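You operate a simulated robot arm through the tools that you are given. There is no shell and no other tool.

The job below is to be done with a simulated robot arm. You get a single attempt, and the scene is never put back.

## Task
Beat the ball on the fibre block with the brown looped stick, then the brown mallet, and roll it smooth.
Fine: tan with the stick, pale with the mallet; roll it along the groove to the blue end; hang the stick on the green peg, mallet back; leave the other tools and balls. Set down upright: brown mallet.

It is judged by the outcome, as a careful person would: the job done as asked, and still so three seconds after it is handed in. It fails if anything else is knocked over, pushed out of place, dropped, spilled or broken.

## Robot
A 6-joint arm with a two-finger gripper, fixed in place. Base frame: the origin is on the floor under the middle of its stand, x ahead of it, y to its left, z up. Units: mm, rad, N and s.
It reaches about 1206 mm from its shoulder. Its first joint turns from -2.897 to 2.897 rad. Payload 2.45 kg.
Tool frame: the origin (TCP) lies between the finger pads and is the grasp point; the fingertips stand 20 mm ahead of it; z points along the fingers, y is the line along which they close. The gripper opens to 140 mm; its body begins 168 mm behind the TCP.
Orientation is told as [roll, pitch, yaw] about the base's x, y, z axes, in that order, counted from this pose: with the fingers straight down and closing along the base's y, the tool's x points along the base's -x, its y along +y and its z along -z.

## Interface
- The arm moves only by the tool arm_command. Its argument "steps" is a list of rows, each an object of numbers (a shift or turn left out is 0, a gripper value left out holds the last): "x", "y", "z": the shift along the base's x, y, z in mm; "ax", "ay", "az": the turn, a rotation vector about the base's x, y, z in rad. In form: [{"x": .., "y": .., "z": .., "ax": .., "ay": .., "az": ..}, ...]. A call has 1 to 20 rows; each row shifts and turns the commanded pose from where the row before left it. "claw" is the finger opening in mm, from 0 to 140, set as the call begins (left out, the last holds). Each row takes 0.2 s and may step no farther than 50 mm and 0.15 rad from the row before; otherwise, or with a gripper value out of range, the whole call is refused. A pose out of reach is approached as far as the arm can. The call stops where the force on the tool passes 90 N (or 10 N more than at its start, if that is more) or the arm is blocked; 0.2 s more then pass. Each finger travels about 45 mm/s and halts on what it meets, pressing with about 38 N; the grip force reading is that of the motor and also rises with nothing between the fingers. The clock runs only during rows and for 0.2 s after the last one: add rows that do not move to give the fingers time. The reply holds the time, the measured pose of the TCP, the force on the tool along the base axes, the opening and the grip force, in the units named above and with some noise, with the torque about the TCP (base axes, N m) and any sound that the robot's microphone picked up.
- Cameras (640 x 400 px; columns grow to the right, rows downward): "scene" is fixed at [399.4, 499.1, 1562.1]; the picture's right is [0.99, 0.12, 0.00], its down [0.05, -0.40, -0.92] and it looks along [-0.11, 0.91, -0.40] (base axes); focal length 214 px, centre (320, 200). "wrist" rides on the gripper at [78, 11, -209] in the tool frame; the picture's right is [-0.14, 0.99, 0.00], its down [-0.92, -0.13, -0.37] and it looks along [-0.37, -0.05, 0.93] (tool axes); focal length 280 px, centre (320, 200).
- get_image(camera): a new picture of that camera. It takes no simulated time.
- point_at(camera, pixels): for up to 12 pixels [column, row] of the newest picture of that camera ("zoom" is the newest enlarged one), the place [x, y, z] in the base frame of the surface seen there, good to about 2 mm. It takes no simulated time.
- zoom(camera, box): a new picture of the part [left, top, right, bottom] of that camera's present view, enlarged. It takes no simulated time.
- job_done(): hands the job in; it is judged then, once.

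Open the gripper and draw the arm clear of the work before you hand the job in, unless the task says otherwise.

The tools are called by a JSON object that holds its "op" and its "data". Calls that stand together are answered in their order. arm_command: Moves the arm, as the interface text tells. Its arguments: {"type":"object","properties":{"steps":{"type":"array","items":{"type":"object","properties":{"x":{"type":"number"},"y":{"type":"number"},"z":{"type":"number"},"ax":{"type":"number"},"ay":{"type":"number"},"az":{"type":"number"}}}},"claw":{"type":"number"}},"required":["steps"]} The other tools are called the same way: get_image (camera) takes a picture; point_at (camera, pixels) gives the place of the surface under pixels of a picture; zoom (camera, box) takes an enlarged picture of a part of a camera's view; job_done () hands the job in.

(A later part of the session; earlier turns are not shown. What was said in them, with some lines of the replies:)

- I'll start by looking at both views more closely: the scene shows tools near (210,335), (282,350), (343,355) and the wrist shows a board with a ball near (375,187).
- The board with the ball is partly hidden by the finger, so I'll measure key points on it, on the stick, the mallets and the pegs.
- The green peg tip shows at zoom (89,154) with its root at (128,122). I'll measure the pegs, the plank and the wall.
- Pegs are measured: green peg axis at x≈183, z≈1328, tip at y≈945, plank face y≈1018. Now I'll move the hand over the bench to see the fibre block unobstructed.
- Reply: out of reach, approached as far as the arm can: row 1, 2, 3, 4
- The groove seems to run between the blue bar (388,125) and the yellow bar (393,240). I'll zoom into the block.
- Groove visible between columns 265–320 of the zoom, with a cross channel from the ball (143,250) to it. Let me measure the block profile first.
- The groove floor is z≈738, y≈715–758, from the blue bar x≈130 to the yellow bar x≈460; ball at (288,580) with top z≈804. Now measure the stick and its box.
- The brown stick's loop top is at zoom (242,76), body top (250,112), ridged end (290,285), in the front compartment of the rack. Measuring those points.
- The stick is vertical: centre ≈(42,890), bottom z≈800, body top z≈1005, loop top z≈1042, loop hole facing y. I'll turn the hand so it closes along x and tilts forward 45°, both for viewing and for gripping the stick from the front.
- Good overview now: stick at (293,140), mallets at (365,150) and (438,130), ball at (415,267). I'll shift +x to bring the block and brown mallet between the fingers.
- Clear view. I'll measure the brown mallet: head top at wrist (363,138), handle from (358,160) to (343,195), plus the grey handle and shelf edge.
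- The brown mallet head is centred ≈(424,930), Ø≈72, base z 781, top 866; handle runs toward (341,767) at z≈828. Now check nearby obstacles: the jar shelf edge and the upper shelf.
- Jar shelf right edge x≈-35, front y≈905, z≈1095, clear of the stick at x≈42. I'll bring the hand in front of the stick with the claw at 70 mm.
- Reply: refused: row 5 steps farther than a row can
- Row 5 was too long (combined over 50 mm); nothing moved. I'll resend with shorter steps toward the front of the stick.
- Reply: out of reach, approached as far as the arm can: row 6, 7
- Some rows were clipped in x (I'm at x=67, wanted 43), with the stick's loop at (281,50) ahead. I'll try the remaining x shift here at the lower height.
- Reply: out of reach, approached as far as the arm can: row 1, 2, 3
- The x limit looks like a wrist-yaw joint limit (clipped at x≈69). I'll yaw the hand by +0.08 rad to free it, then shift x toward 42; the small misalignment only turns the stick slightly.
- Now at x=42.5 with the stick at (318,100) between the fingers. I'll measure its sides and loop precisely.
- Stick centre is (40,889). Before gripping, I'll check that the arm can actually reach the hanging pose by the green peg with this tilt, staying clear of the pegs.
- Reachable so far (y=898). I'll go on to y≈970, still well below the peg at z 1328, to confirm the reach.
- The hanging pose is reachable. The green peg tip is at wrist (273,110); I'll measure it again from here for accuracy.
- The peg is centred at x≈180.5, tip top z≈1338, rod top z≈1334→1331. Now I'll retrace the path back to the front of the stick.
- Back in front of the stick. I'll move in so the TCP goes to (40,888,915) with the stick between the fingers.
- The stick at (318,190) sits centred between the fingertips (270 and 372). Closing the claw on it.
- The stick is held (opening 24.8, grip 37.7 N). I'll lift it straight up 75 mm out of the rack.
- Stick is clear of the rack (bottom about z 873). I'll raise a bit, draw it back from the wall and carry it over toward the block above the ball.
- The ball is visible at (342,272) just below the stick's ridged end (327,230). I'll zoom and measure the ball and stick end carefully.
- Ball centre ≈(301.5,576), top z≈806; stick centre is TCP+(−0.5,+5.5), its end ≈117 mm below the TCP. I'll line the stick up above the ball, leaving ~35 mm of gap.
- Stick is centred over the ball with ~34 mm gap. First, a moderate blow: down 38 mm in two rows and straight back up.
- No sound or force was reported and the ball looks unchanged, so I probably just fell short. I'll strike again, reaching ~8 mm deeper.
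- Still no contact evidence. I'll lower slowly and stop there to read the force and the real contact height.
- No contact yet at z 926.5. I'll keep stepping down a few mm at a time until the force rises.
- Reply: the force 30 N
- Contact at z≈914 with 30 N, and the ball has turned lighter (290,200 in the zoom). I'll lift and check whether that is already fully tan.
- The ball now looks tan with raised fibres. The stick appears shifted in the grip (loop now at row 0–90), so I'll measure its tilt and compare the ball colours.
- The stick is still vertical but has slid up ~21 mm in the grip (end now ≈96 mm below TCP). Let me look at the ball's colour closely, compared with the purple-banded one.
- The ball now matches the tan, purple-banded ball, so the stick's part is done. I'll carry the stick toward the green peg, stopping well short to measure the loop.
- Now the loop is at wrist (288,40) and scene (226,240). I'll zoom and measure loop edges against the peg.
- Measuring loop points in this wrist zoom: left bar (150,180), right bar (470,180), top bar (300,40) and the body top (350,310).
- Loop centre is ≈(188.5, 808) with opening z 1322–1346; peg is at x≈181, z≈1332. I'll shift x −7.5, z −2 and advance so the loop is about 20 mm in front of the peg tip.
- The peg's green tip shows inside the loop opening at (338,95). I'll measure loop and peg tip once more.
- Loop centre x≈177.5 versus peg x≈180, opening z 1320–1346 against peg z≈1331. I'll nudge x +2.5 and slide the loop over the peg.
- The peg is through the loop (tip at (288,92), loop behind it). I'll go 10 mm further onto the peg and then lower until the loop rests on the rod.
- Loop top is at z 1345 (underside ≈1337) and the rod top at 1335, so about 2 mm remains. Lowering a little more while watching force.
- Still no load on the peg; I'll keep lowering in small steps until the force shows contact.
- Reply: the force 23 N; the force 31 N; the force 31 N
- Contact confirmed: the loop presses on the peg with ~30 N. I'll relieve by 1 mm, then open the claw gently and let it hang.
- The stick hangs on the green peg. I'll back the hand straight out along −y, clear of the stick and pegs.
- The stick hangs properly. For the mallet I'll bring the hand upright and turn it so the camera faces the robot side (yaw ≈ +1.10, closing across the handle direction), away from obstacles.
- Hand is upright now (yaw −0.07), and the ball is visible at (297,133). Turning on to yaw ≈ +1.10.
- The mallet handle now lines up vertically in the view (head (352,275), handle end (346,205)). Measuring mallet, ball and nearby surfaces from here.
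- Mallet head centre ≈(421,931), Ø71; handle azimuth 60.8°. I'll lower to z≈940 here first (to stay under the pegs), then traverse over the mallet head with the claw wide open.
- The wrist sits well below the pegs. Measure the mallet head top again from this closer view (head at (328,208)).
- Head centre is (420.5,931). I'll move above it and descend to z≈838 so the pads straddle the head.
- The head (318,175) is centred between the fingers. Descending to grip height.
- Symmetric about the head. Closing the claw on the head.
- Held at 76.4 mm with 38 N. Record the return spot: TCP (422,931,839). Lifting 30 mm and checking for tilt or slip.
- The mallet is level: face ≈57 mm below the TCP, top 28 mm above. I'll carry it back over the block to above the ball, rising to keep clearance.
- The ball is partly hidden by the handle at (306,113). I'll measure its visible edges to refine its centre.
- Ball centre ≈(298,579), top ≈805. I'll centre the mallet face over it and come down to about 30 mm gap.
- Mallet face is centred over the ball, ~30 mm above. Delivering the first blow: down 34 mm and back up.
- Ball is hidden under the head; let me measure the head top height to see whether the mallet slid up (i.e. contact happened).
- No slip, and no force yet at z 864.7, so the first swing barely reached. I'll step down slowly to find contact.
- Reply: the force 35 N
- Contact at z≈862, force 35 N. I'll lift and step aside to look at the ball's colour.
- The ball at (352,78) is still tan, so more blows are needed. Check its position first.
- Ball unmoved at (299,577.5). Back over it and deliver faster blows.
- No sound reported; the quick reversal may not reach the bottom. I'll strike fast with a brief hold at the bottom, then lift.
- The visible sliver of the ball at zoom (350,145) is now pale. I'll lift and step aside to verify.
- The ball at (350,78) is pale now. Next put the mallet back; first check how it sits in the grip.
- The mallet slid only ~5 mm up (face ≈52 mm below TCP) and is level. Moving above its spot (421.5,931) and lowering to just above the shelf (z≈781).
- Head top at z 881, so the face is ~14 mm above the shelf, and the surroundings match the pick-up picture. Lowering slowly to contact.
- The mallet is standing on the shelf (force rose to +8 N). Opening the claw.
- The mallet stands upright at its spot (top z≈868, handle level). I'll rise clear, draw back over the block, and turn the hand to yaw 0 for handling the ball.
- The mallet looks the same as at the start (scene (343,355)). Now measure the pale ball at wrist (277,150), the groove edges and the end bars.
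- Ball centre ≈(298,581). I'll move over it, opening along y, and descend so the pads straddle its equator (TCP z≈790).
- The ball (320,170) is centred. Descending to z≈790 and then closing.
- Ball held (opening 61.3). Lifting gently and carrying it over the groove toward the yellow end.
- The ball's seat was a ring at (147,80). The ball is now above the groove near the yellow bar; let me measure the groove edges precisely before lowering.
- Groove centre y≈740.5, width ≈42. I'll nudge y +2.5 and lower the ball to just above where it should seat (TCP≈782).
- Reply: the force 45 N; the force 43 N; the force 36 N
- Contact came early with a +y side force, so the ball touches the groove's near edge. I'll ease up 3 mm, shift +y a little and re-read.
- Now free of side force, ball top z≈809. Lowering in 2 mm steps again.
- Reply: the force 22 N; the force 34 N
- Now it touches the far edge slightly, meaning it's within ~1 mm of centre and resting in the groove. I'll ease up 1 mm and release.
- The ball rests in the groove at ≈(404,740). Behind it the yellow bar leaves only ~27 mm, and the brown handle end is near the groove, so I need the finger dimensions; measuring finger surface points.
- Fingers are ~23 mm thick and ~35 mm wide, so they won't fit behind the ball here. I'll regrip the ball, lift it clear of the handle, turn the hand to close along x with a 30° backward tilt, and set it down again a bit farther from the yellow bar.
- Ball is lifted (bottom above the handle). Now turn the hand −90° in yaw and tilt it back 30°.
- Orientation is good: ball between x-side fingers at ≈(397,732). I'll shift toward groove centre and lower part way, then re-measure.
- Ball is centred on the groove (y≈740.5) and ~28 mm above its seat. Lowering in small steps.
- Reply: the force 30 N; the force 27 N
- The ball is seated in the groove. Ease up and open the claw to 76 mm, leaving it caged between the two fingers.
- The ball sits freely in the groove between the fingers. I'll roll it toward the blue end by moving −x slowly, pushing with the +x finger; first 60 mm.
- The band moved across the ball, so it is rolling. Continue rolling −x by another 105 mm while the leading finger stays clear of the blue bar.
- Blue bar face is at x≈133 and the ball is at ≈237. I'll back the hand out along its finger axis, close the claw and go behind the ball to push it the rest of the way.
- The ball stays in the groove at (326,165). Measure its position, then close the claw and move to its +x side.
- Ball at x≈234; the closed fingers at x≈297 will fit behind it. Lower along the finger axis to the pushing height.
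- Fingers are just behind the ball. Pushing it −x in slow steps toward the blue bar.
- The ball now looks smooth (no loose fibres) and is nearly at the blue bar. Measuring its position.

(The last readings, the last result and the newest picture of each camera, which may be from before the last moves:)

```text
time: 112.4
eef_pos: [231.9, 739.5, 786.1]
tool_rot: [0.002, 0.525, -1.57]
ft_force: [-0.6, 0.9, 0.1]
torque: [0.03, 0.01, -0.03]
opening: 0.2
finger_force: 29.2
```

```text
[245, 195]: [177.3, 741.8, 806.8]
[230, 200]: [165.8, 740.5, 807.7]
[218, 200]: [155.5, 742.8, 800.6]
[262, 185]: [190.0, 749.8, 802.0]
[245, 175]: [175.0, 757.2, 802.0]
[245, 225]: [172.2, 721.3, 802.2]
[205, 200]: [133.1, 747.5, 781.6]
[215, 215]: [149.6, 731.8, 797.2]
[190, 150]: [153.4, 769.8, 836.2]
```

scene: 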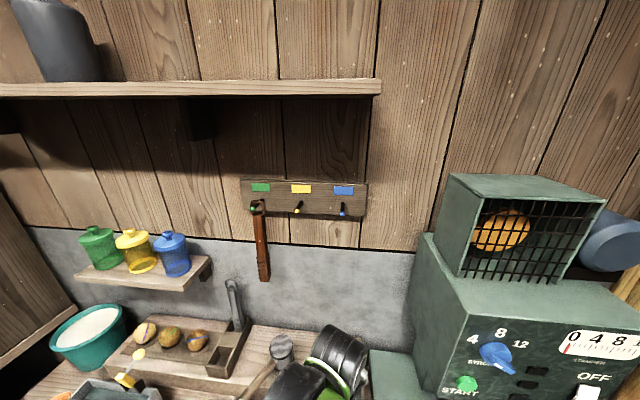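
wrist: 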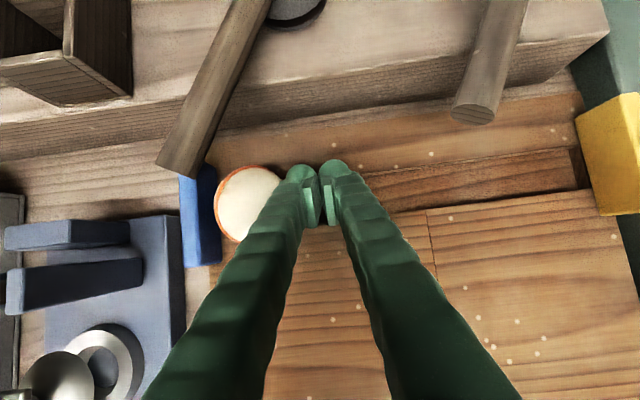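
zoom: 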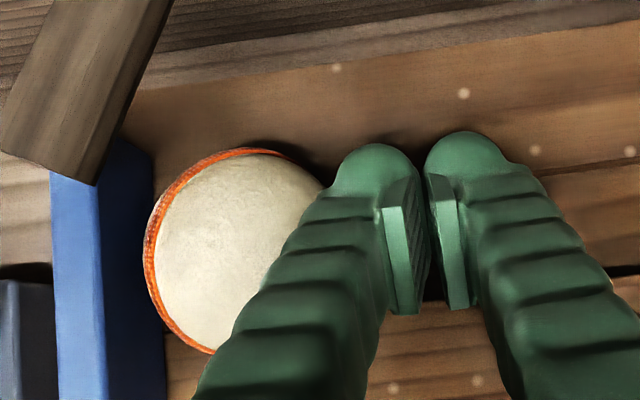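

Ball centre ≈(173,740); about 10 mm remains to the bar face at x≈133. Pushing the last bit gently.

{"op": "arm_command", "data": {"steps": [{"x": -4}, {"x": -3}, {}]}}

{"op": "arm_command", "data": {"steps": [{"x": -2}, {}]}}

{"op": "zoom", "data": {"camera": "wrist", "box": [180, 110, 380, 260]}}

```text
time: 113.2
eef_pos: [223.6, 737.9, 786.5]
tool_rot: [0.002, 0.526, -1.572]
ft_force: [0.5, -0.6, 0.8]
torque: [0.0, 0.03, 0.03]
opening: 0.2
finger_force: 29.4
```

```text
time: 113.8
eef_pos: [222.4, 738.7, 785.9]
tool_rot: [0.002, 0.525, -1.573]
ft_force: [10.0, 2.3, 2.8]
torque: [0.03, -0.02, -0.05]
opening: 0.1
finger_force: 29.4
```

```text
2.67 times, centred on (280, 185) of wrist
```

zoom: 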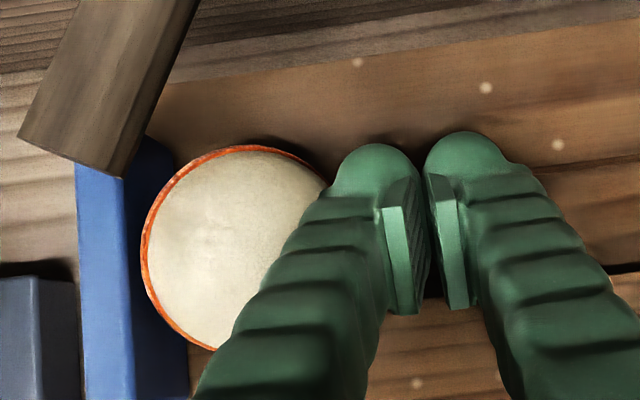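

The ball touches the blue bar (10 N on the push). I'll back off +x, then withdraw the hand along the finger axis.

{"op": "arm_command", "data": {"steps": [{"x": 3}, {"x": 8}, {"x": 15}, {"y": -20, "z": 34}, {"y": -20, "z": 34}, {"y": -20, "z": 34}, {"y": -20, "z": 34}, {}]}}

{"op": "get_image", "data": {"camera": "wrist"}}

{"op": "get_image", "data": {"camera": "scene"}}

{"op": "zoom", "data": {"camera": "wrist", "box": [170, 90, 370, 215]}}

```text
time: 115.6
eef_pos: [248.4, 657.1, 922.8]
tool_rot: [0.002, 0.526, -1.57]
ft_force: [0.7, 0.0, -0.2]
torque: [-0.01, 0.01, 0.0]
opening: 0.1
finger_force: 29.3
```

```text
taken
```

wrist: 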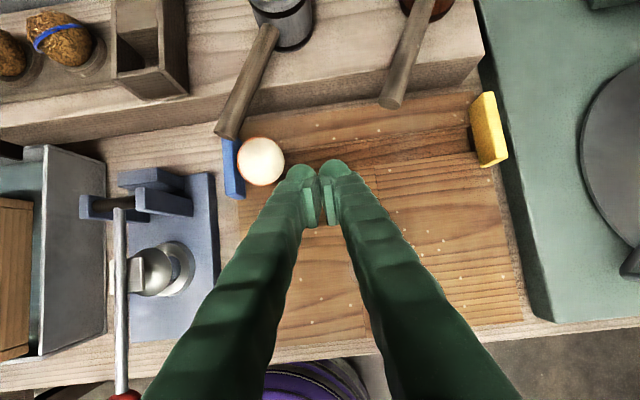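

```text
taken
```

scene: 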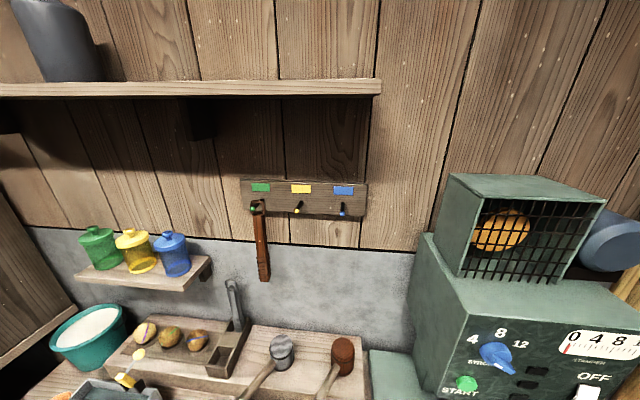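

```text
3.20 times, centred on (270, 152) of wrist
```

zoom: 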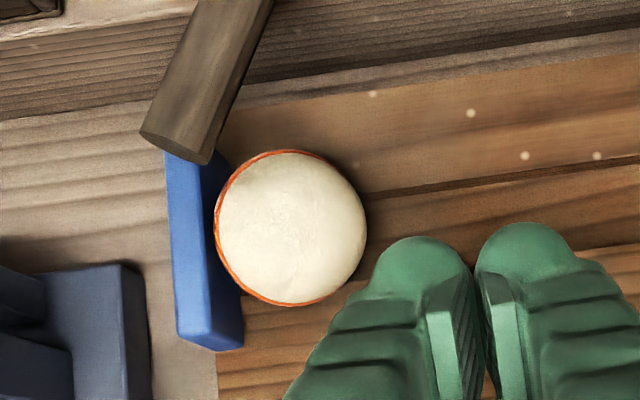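

The ball is smooth, pale, and resting against the blue bar. I'll open the gripper, draw the arm up and back, and do a last check of everything.

{"op": "arm_command", "data": {"claw": 100, "steps": [{"y": -20, "z": 40}, {"y": -20, "z": 40}, {"y": -20, "z": 40}, {"y": -20, "z": 40}, {"y": -20, "z": 30}, {"x": 30, "y": -20}, {}, {}]}}

{"op": "get_image", "data": {"camera": "wrist"}}

{"op": "zoom", "data": {"camera": "scene", "box": [80, 180, 400, 400]}}

{"op": "zoom", "data": {"camera": "wrist", "box": [180, 60, 460, 230]}}

```text
time: 117.4
eef_pos: [279.3, 540.4, 1109.7]
tool_rot: [0.0, 0.527, -1.57]
ft_force: [-0.4, -0.4, 0.5]
torque: [0.0, -0.01, 0.03]
opening: 100.1
finger_force: 0.0
```

```text
taken
```

wrist: 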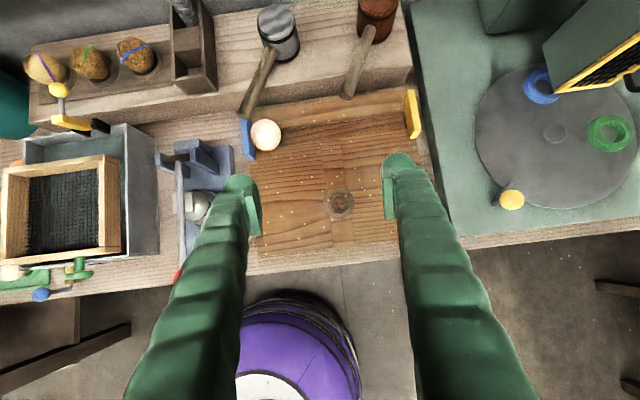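

```text
1.82 times, centred on (240, 290) of scene
```

zoom: 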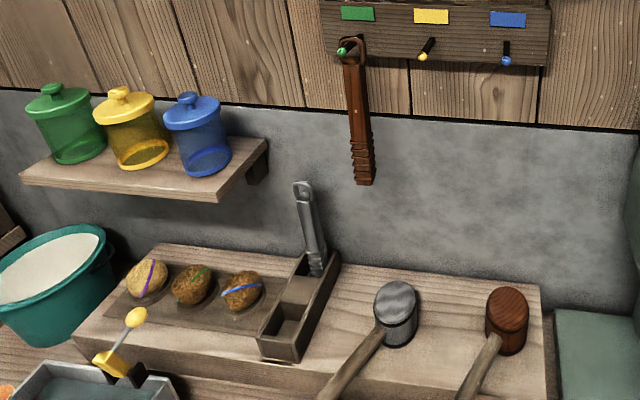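

```text
2.29 times, centred on (320, 145) of wrist
```

zoom: 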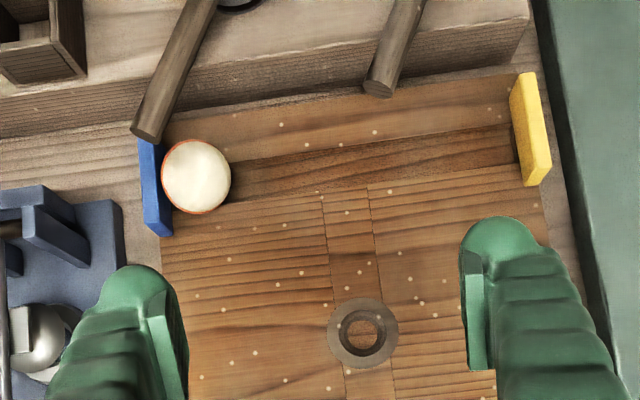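

Everything looks in place: ball at the blue end, stick on the green peg, mallets standing. One last numeric check of the mallet and ball positions.

{"op": "point_at", "data": {"camera": "wrist", "pixels": [[378, 5], [362, 8], [394, 8], [365, 35], [352, 75], [348, 95], [266, 135], [278, 20], [262, 65]]}}

{"op": "arm_command", "data": {"steps": [{}, {}, {}, {}, {}]}}

{"op": "get_image", "data": {"camera": "wrist"}}

```text
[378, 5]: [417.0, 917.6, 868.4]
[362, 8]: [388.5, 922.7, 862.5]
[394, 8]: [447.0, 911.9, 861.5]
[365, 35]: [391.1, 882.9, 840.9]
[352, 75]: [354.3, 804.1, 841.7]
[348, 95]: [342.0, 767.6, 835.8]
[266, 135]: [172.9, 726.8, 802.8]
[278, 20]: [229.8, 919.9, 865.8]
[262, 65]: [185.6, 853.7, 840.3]
```

```text
time: 118.6
eef_pos: [280.2, 540.8, 1110.4]
tool_rot: [0.0, 0.525, -1.571]
ft_force: [0.3, 0.3, 0.0]
torque: [0.01, -0.01, 0.0]
opening: 100.0
finger_force: 0.0
```

```text
taken
```

wrist: 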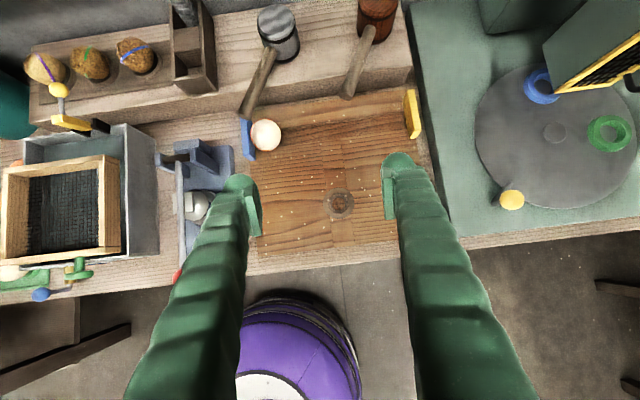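

The scene is steady: the smooth pale ball sits at the blue end (265,135), the brown mallet stands upright at its spot, the stick hangs on the green peg, and the open gripper is clear. Handing the job in.

{"op": "job_done", "data": {}}

```text
The job is handed in.
```

The ball is beaten, rolled smooth and resting at the blue end of the groove, and I've handed the job in.

- **Beating:** the brown looped stick brought the ball to tan. The brown mallet then brought it to pale. I stopped each as soon as the colour changed.
- **Rolling:** I lifted the ball off its seat and set it in the groove near the yellow end. I then rolled it along the groove until it touched the blue bar. By then the loose fibres were gone and it looked smooth.
- **Stick:** it hangs by its loop on the green peg.
- **Brown mallet:** it stands upright within a few millimetres of where it started, with its handle at the same height as before.
- **Everything else:** the other tools and balls look unmoved in the final pictures. The gripper is open and clear of the bench.

The stick slid about 21 mm up in the gripper during the blows, but it stayed vertical and went onto the peg without trouble.
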